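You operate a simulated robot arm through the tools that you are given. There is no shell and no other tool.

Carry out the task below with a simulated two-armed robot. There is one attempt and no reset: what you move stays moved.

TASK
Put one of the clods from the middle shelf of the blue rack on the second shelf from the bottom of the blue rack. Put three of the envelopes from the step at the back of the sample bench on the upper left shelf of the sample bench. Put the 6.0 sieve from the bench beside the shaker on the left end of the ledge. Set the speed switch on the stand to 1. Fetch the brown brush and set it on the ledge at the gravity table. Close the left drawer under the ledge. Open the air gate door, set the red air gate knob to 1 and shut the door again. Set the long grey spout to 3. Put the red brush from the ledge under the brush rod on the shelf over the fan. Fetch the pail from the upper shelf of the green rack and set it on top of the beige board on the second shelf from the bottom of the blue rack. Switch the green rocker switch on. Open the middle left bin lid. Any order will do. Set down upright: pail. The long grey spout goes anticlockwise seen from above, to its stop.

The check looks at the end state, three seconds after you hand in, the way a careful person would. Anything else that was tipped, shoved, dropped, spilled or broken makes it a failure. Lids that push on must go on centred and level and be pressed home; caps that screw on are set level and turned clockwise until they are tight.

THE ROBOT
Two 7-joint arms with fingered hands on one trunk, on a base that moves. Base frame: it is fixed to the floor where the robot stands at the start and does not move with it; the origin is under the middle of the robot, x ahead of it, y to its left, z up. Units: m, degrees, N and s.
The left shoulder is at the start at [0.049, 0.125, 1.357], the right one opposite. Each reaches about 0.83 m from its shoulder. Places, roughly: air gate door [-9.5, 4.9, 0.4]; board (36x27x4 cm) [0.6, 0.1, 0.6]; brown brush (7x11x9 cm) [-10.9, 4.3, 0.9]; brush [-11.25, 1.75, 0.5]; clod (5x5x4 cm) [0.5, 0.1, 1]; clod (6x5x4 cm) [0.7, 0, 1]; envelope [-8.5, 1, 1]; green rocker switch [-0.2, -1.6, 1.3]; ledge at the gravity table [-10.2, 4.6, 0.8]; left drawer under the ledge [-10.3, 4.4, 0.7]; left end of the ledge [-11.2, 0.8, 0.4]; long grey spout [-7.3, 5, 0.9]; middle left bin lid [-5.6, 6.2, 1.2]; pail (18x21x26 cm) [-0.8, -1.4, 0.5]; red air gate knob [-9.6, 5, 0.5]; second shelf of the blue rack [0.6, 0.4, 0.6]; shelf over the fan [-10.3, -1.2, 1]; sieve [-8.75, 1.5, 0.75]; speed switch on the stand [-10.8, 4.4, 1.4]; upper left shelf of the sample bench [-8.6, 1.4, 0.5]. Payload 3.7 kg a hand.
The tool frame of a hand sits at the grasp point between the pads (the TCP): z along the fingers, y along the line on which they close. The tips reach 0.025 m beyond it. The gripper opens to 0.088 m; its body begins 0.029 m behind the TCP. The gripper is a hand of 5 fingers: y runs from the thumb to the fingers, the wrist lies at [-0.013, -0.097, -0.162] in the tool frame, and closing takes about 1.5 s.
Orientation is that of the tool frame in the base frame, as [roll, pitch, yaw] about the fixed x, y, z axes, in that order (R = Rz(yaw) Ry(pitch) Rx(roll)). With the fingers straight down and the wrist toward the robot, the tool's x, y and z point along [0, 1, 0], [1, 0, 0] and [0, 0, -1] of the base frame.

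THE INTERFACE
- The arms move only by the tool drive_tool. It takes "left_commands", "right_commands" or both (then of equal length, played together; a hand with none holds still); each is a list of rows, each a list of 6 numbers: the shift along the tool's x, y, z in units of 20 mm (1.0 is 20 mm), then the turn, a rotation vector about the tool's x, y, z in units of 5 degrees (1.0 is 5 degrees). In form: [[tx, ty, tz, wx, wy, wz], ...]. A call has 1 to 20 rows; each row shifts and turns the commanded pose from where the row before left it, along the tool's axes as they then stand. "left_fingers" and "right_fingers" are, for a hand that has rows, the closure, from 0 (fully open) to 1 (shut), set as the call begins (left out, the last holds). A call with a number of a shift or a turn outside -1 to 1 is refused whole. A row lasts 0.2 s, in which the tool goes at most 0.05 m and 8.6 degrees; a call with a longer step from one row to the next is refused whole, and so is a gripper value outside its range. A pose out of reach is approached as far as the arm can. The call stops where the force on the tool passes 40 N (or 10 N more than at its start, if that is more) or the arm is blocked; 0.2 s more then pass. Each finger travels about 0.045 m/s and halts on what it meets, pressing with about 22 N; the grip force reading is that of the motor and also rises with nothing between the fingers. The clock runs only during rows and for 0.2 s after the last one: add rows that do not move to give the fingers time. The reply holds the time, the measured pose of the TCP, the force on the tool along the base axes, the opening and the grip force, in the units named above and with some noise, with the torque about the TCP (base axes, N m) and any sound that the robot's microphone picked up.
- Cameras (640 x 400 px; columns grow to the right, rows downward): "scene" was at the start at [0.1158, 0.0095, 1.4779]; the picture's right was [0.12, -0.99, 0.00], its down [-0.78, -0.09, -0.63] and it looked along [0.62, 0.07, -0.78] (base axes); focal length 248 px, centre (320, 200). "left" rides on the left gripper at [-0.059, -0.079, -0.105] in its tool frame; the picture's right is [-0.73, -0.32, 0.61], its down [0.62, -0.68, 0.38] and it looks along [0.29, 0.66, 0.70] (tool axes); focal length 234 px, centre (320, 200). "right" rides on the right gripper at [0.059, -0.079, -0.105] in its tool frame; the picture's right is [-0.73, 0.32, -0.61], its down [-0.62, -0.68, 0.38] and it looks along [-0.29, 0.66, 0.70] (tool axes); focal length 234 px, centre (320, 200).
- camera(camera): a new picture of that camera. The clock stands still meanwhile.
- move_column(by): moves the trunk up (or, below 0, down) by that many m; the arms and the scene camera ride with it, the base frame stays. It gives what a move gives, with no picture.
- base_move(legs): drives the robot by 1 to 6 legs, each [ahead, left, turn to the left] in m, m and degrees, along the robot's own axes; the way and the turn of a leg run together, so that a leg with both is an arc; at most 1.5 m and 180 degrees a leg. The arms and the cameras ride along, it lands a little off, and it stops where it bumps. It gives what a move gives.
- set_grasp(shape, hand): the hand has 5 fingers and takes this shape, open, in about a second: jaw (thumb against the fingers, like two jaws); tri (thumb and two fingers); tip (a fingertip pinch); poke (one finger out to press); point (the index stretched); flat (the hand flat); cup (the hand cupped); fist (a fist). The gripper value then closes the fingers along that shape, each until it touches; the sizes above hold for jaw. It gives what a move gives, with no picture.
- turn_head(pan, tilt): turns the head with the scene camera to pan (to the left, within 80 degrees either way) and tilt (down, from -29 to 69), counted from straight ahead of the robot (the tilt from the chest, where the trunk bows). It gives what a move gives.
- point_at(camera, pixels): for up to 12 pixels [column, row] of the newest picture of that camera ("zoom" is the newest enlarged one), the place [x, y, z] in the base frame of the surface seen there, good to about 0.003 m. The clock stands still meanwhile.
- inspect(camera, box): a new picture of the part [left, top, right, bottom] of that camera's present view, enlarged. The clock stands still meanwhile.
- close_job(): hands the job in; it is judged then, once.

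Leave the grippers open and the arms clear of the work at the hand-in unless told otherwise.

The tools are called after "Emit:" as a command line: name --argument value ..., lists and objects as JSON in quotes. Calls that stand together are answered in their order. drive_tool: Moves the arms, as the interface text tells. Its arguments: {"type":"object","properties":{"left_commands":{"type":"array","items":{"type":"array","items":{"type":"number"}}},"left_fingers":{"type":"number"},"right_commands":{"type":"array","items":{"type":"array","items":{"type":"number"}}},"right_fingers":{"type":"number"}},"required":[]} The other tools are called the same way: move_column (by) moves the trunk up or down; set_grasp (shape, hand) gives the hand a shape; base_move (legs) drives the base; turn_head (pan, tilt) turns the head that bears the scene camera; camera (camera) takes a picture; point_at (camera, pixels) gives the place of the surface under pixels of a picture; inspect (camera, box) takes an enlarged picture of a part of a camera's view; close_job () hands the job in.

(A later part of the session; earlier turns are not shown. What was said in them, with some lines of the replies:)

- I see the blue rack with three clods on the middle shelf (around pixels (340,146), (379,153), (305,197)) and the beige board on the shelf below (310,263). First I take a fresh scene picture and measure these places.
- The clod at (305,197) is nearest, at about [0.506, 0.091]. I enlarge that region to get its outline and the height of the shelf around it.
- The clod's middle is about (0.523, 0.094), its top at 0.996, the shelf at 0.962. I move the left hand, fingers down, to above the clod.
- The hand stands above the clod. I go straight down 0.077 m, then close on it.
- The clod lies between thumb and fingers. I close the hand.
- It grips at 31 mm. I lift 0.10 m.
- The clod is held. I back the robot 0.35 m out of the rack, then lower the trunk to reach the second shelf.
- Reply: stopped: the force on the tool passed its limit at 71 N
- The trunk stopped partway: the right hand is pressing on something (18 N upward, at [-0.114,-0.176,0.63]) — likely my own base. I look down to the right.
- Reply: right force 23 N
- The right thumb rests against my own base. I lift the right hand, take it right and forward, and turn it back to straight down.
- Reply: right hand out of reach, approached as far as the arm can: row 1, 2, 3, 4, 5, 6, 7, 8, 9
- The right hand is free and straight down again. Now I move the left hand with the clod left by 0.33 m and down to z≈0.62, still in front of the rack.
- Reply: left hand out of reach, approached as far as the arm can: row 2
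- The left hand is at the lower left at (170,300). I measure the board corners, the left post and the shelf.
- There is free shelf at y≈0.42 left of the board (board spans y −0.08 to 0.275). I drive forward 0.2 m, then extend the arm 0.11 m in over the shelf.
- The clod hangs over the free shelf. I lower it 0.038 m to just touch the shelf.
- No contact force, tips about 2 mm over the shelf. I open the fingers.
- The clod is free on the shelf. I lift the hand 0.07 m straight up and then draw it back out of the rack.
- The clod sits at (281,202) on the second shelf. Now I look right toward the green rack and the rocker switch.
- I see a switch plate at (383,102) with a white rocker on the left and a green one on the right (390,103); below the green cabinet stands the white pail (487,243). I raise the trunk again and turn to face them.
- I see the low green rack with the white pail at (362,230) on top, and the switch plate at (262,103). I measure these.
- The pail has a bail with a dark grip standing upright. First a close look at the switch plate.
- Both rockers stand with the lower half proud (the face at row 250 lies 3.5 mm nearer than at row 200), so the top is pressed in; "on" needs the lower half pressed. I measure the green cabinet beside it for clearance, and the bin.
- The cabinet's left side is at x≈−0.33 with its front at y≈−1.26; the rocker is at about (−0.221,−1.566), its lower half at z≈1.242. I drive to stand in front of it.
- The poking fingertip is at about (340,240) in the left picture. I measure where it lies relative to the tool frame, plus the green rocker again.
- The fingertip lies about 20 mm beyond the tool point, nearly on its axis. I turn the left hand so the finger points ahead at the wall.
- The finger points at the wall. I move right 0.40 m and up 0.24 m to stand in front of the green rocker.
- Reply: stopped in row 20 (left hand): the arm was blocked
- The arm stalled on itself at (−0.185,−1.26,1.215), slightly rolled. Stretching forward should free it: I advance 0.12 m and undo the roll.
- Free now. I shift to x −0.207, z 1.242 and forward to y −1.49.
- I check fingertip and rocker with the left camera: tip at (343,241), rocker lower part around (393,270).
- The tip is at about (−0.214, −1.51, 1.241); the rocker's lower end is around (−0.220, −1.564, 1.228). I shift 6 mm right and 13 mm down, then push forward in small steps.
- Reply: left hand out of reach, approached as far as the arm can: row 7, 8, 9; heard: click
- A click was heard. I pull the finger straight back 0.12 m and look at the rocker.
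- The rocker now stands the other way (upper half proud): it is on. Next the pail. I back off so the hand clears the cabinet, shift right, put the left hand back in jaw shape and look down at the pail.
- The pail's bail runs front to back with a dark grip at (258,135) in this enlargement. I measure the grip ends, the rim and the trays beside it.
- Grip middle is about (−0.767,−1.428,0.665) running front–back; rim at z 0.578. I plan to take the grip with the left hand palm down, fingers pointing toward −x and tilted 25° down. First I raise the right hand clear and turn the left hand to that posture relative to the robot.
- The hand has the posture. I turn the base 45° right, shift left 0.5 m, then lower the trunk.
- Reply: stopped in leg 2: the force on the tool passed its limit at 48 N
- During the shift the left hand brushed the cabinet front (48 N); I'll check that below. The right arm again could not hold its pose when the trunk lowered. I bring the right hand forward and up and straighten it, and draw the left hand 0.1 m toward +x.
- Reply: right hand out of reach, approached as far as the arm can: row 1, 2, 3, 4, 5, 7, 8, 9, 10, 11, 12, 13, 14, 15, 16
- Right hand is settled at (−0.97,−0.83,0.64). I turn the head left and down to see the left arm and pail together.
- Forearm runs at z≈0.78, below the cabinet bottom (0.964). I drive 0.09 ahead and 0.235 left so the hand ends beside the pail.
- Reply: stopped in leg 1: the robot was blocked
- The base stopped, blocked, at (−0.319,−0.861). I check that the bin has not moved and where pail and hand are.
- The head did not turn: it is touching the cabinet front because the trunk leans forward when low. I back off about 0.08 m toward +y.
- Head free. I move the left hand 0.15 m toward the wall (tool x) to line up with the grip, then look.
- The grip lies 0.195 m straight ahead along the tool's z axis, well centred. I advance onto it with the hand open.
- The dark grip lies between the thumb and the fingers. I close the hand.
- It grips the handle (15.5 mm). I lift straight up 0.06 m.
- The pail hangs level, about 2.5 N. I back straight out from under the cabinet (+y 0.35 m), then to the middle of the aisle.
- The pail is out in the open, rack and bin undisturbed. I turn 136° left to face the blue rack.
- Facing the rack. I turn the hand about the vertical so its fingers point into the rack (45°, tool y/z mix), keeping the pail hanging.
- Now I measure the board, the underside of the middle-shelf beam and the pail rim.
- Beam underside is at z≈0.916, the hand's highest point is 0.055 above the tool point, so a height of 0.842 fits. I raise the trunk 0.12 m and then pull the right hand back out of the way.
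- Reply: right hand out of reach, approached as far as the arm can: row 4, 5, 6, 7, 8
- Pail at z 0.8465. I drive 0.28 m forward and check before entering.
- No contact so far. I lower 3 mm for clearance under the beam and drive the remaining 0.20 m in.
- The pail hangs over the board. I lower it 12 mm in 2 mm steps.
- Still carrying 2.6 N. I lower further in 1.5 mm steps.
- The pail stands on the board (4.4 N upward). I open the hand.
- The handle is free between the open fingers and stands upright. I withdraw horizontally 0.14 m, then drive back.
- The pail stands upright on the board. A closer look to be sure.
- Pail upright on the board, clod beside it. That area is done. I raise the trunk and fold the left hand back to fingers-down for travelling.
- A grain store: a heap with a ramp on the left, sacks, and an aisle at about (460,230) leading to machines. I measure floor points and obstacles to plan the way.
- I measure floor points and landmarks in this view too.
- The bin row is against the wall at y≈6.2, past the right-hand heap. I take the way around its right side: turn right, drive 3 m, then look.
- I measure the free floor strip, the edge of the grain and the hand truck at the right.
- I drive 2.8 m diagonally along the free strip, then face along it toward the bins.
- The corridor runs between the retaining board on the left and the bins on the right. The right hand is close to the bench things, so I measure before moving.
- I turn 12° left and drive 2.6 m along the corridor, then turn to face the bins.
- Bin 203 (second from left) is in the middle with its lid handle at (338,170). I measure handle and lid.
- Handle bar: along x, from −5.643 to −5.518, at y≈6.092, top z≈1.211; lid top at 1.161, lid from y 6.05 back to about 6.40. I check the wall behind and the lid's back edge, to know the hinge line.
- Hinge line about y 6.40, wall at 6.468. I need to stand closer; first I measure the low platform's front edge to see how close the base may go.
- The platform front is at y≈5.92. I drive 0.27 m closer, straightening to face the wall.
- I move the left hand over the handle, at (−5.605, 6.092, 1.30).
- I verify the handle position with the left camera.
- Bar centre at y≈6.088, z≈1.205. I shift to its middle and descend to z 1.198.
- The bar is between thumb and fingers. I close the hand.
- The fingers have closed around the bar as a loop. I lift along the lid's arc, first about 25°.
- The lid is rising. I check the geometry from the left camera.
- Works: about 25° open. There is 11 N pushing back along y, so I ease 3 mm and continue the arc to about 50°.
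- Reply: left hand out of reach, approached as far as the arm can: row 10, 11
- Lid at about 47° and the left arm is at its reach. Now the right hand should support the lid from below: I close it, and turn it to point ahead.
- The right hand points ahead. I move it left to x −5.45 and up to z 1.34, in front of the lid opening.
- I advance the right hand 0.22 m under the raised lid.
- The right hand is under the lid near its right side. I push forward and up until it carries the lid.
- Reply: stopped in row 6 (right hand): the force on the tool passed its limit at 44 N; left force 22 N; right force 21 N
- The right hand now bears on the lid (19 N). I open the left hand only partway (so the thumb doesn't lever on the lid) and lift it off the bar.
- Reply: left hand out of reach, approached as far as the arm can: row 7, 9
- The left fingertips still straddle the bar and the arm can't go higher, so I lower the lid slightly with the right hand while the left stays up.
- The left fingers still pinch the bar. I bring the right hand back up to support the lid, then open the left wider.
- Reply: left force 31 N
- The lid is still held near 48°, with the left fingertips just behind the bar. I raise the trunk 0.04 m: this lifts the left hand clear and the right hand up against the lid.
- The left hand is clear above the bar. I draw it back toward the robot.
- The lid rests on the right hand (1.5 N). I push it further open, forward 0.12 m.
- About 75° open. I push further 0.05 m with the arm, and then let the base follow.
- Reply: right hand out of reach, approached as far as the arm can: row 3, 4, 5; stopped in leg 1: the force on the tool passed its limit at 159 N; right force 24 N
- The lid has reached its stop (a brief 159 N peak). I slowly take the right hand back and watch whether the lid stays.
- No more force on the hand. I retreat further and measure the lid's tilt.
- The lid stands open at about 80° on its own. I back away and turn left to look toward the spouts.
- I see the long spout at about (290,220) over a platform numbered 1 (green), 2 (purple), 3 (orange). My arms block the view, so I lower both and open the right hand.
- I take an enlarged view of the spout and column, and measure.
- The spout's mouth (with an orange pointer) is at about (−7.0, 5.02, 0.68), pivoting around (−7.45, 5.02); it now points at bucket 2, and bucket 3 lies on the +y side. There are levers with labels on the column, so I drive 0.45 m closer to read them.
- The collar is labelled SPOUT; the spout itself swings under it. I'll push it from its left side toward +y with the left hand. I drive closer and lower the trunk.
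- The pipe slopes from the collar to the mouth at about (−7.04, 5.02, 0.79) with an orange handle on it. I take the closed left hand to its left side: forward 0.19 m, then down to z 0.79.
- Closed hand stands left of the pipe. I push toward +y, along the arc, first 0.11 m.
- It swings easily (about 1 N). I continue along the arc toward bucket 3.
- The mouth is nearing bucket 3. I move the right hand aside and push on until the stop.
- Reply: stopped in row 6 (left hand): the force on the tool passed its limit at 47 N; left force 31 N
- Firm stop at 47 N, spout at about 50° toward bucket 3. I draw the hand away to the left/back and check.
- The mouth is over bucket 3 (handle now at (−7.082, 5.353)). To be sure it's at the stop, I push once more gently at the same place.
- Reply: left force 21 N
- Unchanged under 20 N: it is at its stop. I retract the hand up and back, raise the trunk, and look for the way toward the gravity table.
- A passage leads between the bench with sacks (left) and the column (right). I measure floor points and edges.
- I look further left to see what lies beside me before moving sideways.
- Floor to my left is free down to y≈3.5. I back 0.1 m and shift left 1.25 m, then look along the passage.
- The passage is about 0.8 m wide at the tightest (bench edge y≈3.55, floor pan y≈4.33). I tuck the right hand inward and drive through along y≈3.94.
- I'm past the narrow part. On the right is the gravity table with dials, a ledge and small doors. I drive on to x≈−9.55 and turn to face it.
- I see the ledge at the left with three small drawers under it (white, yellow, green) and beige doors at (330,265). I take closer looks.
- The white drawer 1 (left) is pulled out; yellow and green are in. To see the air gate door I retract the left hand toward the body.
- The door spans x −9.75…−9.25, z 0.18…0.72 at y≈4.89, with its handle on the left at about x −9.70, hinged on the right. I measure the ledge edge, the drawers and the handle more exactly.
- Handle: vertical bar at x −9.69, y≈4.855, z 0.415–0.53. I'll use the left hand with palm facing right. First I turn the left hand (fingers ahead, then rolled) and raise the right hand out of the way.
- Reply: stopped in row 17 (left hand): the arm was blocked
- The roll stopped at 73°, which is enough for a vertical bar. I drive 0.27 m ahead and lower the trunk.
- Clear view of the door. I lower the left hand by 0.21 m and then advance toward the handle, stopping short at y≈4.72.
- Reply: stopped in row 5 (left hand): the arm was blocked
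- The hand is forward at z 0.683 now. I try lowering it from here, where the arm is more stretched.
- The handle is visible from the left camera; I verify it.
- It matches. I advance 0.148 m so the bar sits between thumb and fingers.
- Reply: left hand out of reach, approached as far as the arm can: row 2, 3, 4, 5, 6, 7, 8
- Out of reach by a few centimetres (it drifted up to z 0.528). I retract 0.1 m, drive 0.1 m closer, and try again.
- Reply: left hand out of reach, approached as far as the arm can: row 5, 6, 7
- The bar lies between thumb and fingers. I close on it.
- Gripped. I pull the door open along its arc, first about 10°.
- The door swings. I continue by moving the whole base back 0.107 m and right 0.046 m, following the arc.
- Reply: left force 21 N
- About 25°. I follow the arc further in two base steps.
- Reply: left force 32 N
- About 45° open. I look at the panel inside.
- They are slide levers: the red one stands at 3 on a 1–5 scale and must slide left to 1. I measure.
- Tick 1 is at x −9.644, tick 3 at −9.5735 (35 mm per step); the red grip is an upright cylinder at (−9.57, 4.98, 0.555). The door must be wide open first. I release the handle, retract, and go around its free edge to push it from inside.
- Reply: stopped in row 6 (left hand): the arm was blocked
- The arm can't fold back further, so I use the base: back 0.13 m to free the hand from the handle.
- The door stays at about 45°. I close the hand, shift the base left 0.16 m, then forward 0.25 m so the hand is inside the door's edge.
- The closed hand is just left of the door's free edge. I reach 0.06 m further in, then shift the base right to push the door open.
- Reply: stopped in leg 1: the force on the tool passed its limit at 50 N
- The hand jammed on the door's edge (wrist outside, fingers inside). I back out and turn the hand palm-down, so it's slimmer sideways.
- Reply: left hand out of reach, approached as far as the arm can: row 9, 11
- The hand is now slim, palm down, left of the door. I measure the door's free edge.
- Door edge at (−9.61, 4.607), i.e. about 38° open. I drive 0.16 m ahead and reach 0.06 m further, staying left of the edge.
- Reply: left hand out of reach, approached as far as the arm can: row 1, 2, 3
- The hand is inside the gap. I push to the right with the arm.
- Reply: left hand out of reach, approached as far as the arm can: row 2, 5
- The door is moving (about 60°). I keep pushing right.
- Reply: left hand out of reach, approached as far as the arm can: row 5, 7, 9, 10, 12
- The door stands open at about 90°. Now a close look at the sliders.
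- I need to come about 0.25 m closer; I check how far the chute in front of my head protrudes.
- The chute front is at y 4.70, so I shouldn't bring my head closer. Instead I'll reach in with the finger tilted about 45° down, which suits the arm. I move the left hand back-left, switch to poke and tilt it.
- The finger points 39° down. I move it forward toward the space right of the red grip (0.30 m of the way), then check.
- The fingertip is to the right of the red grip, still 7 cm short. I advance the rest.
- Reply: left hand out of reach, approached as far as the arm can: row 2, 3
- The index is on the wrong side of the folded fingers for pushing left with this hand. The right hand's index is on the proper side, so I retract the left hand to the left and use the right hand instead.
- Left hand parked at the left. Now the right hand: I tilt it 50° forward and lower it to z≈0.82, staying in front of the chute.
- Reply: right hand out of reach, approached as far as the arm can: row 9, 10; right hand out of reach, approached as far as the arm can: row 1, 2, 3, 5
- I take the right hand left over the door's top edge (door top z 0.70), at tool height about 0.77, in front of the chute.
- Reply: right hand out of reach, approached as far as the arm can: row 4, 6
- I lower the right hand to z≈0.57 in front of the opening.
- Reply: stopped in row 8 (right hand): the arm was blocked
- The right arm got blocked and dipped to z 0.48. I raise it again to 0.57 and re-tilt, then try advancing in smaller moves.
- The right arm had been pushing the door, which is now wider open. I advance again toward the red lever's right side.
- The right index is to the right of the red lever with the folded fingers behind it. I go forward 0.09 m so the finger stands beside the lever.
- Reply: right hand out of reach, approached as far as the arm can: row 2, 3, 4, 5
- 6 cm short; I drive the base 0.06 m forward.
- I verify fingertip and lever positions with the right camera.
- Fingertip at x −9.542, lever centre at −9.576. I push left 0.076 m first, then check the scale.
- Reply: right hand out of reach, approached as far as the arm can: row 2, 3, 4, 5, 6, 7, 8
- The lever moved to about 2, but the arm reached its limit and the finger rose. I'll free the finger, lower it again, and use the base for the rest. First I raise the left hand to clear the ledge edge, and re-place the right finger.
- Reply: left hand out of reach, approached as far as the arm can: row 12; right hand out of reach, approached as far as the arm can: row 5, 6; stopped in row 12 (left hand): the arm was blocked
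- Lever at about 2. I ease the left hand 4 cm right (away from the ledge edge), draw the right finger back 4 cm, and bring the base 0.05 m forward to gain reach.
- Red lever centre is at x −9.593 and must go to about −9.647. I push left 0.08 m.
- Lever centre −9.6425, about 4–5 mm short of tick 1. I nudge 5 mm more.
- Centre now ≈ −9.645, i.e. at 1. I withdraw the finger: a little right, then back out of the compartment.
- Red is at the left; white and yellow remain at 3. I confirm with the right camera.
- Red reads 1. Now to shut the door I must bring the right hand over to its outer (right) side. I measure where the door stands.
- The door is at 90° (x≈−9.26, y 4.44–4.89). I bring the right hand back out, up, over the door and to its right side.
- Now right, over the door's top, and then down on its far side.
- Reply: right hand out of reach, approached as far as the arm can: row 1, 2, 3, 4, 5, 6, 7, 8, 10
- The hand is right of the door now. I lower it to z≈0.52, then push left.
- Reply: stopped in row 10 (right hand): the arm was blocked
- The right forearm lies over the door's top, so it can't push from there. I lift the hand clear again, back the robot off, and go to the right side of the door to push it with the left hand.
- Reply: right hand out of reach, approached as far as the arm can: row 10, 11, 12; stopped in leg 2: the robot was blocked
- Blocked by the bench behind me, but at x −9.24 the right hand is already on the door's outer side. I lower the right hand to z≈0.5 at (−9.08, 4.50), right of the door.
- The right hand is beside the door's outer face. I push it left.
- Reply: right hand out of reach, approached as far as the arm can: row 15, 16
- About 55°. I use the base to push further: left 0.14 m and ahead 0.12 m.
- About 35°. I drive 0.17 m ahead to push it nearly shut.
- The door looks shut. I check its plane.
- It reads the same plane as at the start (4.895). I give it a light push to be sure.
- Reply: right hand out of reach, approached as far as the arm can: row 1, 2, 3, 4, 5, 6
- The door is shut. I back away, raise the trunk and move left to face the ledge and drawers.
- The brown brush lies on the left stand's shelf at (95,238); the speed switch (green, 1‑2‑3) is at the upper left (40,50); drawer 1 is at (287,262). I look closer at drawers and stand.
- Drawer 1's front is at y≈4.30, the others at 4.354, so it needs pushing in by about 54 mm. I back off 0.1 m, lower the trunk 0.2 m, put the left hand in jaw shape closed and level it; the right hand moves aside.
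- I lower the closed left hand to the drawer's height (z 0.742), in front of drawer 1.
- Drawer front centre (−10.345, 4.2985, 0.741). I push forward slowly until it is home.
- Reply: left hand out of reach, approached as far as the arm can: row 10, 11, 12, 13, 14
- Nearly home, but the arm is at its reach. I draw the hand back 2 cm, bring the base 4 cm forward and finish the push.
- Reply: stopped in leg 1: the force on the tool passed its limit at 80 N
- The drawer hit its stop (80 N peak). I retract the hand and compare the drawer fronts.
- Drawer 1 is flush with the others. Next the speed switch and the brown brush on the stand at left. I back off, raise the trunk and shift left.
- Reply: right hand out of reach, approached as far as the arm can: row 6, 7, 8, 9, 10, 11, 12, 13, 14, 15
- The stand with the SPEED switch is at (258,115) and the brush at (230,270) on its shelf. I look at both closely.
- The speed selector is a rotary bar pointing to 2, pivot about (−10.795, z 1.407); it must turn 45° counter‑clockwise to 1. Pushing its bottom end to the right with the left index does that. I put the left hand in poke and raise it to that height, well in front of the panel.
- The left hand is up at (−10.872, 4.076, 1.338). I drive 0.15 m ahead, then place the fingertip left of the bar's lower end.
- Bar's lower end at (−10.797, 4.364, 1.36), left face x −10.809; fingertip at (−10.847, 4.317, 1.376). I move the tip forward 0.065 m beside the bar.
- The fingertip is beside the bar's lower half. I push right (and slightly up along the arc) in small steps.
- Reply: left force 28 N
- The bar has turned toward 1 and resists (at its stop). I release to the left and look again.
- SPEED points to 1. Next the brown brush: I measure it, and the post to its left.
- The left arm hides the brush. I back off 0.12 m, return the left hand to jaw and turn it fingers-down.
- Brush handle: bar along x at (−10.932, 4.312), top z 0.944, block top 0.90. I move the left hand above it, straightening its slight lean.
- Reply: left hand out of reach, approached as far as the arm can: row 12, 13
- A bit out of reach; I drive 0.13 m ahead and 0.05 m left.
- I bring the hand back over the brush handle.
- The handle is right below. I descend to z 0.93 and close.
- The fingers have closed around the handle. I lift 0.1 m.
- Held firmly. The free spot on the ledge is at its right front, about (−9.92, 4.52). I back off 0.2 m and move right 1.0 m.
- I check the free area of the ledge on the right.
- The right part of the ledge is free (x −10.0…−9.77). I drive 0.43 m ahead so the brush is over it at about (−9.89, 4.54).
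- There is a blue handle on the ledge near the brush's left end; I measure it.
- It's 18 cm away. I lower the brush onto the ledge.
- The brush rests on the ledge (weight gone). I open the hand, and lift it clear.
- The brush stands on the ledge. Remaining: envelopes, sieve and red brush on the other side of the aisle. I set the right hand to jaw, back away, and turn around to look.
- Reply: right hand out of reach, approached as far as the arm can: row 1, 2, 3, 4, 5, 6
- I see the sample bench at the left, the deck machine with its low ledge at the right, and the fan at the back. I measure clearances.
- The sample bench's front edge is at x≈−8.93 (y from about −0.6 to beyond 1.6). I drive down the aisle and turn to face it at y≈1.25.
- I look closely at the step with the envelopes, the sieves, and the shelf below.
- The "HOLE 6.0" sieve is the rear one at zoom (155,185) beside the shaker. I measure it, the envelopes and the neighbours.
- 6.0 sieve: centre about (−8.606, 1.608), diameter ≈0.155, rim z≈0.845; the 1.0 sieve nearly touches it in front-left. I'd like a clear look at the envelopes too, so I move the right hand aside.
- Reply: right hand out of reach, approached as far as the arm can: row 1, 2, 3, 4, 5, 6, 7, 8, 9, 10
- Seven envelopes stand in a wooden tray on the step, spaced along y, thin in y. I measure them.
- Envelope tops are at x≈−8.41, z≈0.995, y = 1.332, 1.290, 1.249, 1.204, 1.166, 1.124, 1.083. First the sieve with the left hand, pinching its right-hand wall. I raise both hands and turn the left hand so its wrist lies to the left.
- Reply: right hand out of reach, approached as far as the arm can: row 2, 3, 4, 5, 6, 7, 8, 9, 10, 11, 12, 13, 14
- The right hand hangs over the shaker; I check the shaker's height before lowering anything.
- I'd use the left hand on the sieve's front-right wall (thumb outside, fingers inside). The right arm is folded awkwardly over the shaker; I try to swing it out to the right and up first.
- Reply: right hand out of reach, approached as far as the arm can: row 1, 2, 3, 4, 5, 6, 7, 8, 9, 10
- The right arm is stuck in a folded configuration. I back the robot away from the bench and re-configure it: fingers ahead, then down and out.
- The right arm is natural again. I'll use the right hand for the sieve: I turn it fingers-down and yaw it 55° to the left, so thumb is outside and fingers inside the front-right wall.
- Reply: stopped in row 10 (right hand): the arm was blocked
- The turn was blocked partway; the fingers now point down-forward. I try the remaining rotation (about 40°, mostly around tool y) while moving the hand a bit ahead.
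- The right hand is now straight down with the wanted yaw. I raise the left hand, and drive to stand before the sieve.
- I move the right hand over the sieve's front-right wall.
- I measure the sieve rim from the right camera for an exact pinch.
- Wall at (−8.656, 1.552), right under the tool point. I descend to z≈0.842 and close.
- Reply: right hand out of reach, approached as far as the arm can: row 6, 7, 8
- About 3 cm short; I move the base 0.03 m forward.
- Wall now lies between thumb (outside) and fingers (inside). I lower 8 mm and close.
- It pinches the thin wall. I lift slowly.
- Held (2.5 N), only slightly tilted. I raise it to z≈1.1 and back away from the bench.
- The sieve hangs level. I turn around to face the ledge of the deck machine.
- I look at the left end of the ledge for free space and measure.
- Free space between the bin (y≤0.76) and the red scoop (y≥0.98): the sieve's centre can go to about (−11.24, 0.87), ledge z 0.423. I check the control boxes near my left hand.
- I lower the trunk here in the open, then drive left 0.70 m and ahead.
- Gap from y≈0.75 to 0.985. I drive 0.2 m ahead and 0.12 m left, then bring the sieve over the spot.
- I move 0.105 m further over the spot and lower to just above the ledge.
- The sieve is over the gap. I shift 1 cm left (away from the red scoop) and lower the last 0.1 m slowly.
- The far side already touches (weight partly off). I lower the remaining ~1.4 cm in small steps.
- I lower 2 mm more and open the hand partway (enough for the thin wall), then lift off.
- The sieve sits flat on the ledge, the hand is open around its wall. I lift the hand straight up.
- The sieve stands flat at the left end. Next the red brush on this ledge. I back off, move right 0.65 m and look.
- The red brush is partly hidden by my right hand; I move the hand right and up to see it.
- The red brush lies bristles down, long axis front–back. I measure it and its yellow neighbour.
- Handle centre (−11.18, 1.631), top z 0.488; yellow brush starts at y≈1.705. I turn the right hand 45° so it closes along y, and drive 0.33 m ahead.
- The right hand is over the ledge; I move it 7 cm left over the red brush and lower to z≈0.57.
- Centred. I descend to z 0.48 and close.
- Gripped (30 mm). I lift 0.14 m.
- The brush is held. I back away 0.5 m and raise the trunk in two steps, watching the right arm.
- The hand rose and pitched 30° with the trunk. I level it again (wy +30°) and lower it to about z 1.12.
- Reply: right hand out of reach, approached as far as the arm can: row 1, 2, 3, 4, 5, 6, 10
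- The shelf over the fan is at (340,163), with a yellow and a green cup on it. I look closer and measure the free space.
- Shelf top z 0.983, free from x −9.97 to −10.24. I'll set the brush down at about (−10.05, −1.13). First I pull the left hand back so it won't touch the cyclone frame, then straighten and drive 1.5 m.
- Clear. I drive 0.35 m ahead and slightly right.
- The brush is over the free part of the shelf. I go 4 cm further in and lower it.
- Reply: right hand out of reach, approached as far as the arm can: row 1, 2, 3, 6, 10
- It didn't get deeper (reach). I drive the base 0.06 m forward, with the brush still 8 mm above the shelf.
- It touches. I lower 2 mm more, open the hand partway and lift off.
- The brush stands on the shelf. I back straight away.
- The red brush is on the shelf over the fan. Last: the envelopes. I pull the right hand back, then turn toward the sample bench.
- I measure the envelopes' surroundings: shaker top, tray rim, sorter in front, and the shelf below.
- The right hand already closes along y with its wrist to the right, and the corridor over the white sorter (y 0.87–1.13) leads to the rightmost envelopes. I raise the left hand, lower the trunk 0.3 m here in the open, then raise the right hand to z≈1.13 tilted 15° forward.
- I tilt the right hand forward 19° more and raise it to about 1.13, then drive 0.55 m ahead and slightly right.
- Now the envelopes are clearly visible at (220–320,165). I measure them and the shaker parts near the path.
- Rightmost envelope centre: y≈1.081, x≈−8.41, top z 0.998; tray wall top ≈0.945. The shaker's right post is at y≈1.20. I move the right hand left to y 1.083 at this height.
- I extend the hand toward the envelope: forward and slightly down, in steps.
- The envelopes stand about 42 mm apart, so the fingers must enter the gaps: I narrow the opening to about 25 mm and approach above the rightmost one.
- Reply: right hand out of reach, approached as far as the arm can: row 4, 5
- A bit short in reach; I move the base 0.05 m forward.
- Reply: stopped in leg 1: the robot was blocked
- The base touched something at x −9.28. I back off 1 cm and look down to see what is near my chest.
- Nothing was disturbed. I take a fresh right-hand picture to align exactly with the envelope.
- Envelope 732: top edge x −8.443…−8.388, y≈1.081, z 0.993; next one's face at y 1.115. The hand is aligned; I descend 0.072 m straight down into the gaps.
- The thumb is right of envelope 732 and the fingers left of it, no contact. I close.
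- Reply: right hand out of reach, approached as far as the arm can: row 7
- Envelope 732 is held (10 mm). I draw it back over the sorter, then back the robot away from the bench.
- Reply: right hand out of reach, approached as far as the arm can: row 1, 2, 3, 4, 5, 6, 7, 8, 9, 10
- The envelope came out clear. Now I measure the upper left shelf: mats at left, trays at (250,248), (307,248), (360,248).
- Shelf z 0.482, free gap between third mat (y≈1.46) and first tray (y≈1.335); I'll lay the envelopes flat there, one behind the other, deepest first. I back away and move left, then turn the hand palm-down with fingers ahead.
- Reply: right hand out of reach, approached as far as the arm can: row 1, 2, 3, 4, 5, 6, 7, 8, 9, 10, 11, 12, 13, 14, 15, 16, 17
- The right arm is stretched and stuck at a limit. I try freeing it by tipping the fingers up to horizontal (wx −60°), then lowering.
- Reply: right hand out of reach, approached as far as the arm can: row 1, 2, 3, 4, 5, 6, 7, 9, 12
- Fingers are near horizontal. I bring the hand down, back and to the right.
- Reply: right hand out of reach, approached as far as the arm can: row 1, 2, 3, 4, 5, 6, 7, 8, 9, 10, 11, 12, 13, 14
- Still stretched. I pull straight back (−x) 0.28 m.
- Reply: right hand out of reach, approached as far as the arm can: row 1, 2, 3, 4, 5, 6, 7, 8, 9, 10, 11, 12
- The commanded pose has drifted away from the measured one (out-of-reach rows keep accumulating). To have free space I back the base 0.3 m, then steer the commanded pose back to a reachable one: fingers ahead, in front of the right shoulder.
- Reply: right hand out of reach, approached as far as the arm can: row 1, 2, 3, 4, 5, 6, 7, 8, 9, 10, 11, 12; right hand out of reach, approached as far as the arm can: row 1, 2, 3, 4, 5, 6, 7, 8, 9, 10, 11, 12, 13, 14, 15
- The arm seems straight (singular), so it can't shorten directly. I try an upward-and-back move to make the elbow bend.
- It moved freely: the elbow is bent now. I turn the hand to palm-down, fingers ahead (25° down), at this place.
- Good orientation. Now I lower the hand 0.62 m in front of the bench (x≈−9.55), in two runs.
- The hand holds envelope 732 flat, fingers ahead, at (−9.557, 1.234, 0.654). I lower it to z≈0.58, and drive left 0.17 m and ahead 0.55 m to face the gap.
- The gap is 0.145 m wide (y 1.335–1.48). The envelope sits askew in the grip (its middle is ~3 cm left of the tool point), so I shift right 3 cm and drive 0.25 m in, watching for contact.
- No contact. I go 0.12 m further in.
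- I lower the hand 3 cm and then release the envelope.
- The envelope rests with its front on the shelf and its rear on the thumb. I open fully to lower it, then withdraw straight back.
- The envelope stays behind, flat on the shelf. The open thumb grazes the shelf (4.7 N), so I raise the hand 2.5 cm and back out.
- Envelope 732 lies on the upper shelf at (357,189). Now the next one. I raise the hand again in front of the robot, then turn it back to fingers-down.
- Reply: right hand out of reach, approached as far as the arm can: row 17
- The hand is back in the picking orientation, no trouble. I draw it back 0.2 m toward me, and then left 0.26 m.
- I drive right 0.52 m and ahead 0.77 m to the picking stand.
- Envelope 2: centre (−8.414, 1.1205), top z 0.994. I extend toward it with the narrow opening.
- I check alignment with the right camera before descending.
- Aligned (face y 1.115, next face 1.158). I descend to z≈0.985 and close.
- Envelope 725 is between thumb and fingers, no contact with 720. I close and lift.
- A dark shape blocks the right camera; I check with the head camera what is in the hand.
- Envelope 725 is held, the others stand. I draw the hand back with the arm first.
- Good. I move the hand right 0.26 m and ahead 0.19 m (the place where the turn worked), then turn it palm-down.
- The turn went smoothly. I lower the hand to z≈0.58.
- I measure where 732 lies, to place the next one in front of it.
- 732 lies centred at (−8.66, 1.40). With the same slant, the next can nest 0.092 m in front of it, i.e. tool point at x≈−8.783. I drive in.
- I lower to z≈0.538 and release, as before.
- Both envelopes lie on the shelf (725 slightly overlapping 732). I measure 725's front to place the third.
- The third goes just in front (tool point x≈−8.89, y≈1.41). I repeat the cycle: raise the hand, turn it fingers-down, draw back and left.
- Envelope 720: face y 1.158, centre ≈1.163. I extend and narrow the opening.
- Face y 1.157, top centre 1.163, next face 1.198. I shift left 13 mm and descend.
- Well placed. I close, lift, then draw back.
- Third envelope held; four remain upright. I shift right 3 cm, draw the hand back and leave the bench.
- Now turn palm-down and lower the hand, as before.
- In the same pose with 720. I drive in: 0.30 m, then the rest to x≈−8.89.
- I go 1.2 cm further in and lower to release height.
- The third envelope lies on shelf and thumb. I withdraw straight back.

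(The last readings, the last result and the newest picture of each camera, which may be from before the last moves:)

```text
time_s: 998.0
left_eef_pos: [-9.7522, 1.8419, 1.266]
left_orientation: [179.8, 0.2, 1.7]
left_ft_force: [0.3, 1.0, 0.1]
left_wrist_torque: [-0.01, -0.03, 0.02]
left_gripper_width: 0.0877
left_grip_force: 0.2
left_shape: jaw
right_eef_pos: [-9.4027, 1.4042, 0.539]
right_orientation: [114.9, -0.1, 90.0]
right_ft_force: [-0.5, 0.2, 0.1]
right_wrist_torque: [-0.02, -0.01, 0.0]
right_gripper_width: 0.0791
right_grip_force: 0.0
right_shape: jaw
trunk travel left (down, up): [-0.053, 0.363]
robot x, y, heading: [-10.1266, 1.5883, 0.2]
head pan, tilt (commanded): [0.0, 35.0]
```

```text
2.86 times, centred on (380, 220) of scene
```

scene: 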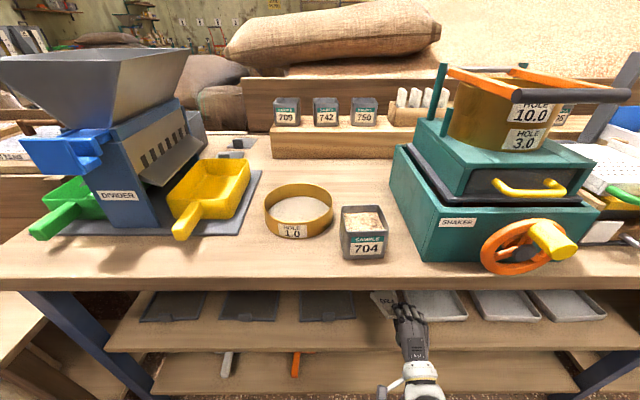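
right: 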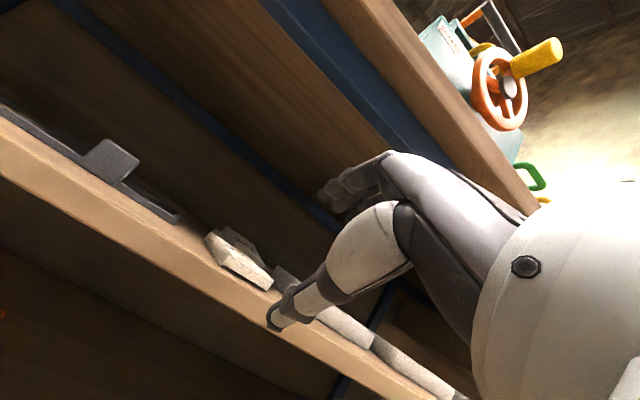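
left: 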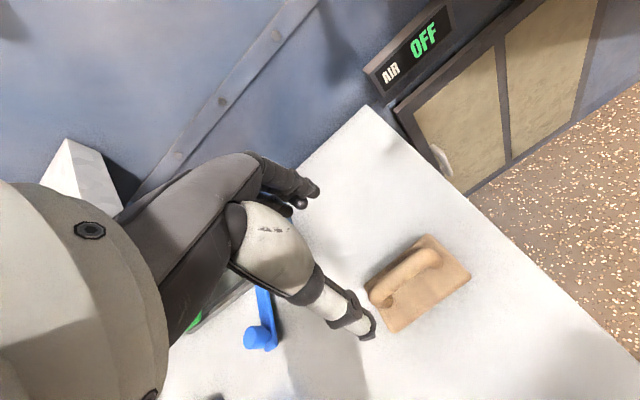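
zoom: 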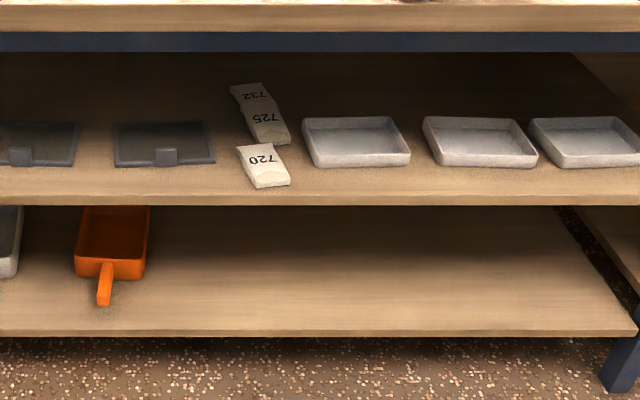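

All three envelopes lie on the upper left shelf. I open the right hand fully and, before handing in, look across the hall to verify the open bin lid.

Emit:
drive_tool --right_commands '[[0, 0.5, -0.8, 0, 0, 0], [0, 0.5, -0.8, 0, 0, 0], [0, 0.5, -0.8, 0, 0, 0], [0, 0, 0, 0, 0, 0], [0, 0, 0, 0, 0, 0]]' --right_fingers 0

Emit:
turn_head --pan 40 --tilt 10

Emit:
camera --camera "scene"

Emit:
inspect --camera "scene" --box '[180, 100, 420, 250]'

```text
time_s: 999.2
left_eef_pos: [-9.7524, 1.8405, 1.2656]
left_orientation: [179.8, 0.3, 1.9]
left_ft_force: [1.3, 0.3, 0.7]
left_wrist_torque: [-0.01, -0.01, -0.01]
left_gripper_width: 0.0877
left_grip_force: 0.1
left_shape: jaw
right_eef_pos: [-9.434, 1.4032, 0.5845]
right_orientation: [115.1, -0.1, 90.0]
right_ft_force: [0.5, 0.4, 0.5]
right_wrist_torque: [-0.01, 0.0, -0.03]
right_gripper_width: 0.0877
right_grip_force: 0.1
right_shape: jaw
trunk travel left (down, up): [-0.053, 0.363]
robot x, y, heading: [-10.1286, 1.5858, 0.0]
head pan, tilt (commanded): [0.0, 35.0]
```

```text
time_s: 1000.3
left_eef_pos: [-9.7522, 1.8424, 1.2652]
left_orientation: [179.8, 0.3, 1.8]
left_ft_force: [-0.4, -0.3, -0.6]
left_wrist_torque: [0.0, -0.02, 0.0]
left_gripper_width: 0.0879
left_grip_force: 0.0
left_shape: jaw
right_eef_pos: [-9.4342, 1.4043, 0.5852]
right_orientation: [115.0, -0.1, 89.9]
right_ft_force: [0.6, -0.4, 0.7]
right_wrist_torque: [0.03, 0.0, 0.03]
right_gripper_width: 0.0877
right_grip_force: 0.1
right_shape: jaw
trunk travel left (down, up): [-0.053, 0.363]
robot x, y, heading: [-10.1337, 1.586, -0.1]
head pan, tilt (commanded): [40.0, 10.0]
```

```text
taken
```

scene: 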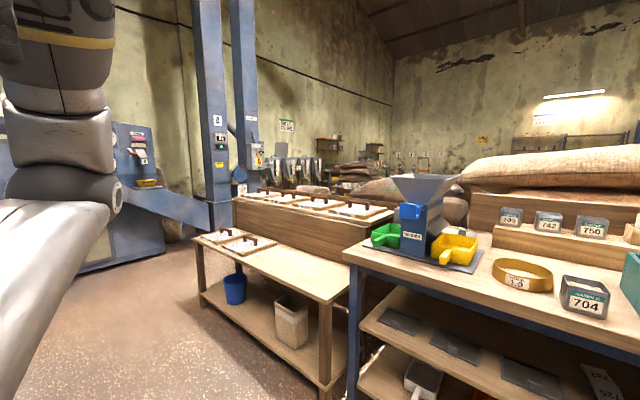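

```text
2.67 times, centred on (300, 175) of scene
```

zoom: 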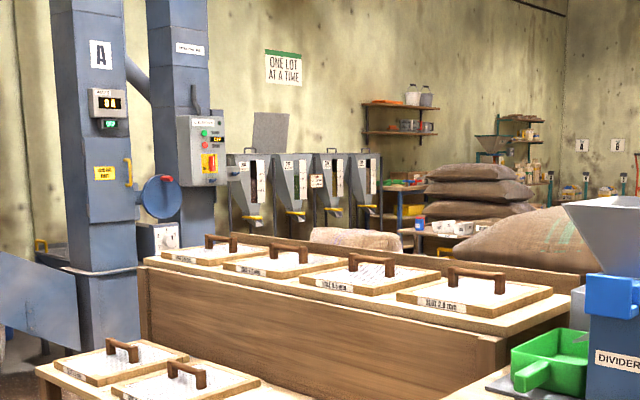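

Bin 203's lid stands open (grey plate at zoom (270,130)). Both grippers are open and the arms clear of the work; everything on the list is done and checked. I hand the job in.

Emit:
close_job

```text
The job is handed in.
```

All twelve tasks are done and the job is handed in. I checked each result by camera or measurement before handing in.

| Task | Result |
|---|---|
| Clod | On the second shelf from the bottom of the blue rack, left of the beige board |
| Pail | Upright on the beige board |
| Green rocker switch | Pressed on; I heard it click and its upper half now stands proud |
| Middle left bin lid (bin 203) | Open at about 80°, staying up on its own |
| Long grey spout | At 3, against its stop; a second push did not move it |
| Air gate | Red knob slid to 1, the other two knobs unchanged at 3, door shut |
| Left drawer under the ledge | Closed, flush with the other two |
| Speed switch | Pointing at 1 |
| Brown brush | On the right-hand side of the gravity table ledge |
| 6.0 sieve | Flat on the left end of the ledge, between the bag and the red scoop |
| Red brush | On the shelf over the fan |
| Envelopes | 732, 725 and 720 on the upper left shelf of the sample bench; 725 overlaps 732 slightly. The other four stand in their tray |

There were some bumps along the way:
- **Green cabinet:** the left hand knocked it (48 N) and the head touched it once. I saw no mark or movement.
- **Bin lid and drawer:** both hit their stops hard, at 159 N and 80 N. They looked intact afterwards.
- **Sample bench:** the base bumped something there while I reached for the first envelope. Nothing on the bench had moved.

I did not re-read the air gate knob after shutting the door. The knob was at 1 and the door was back at its starting position when I left it.
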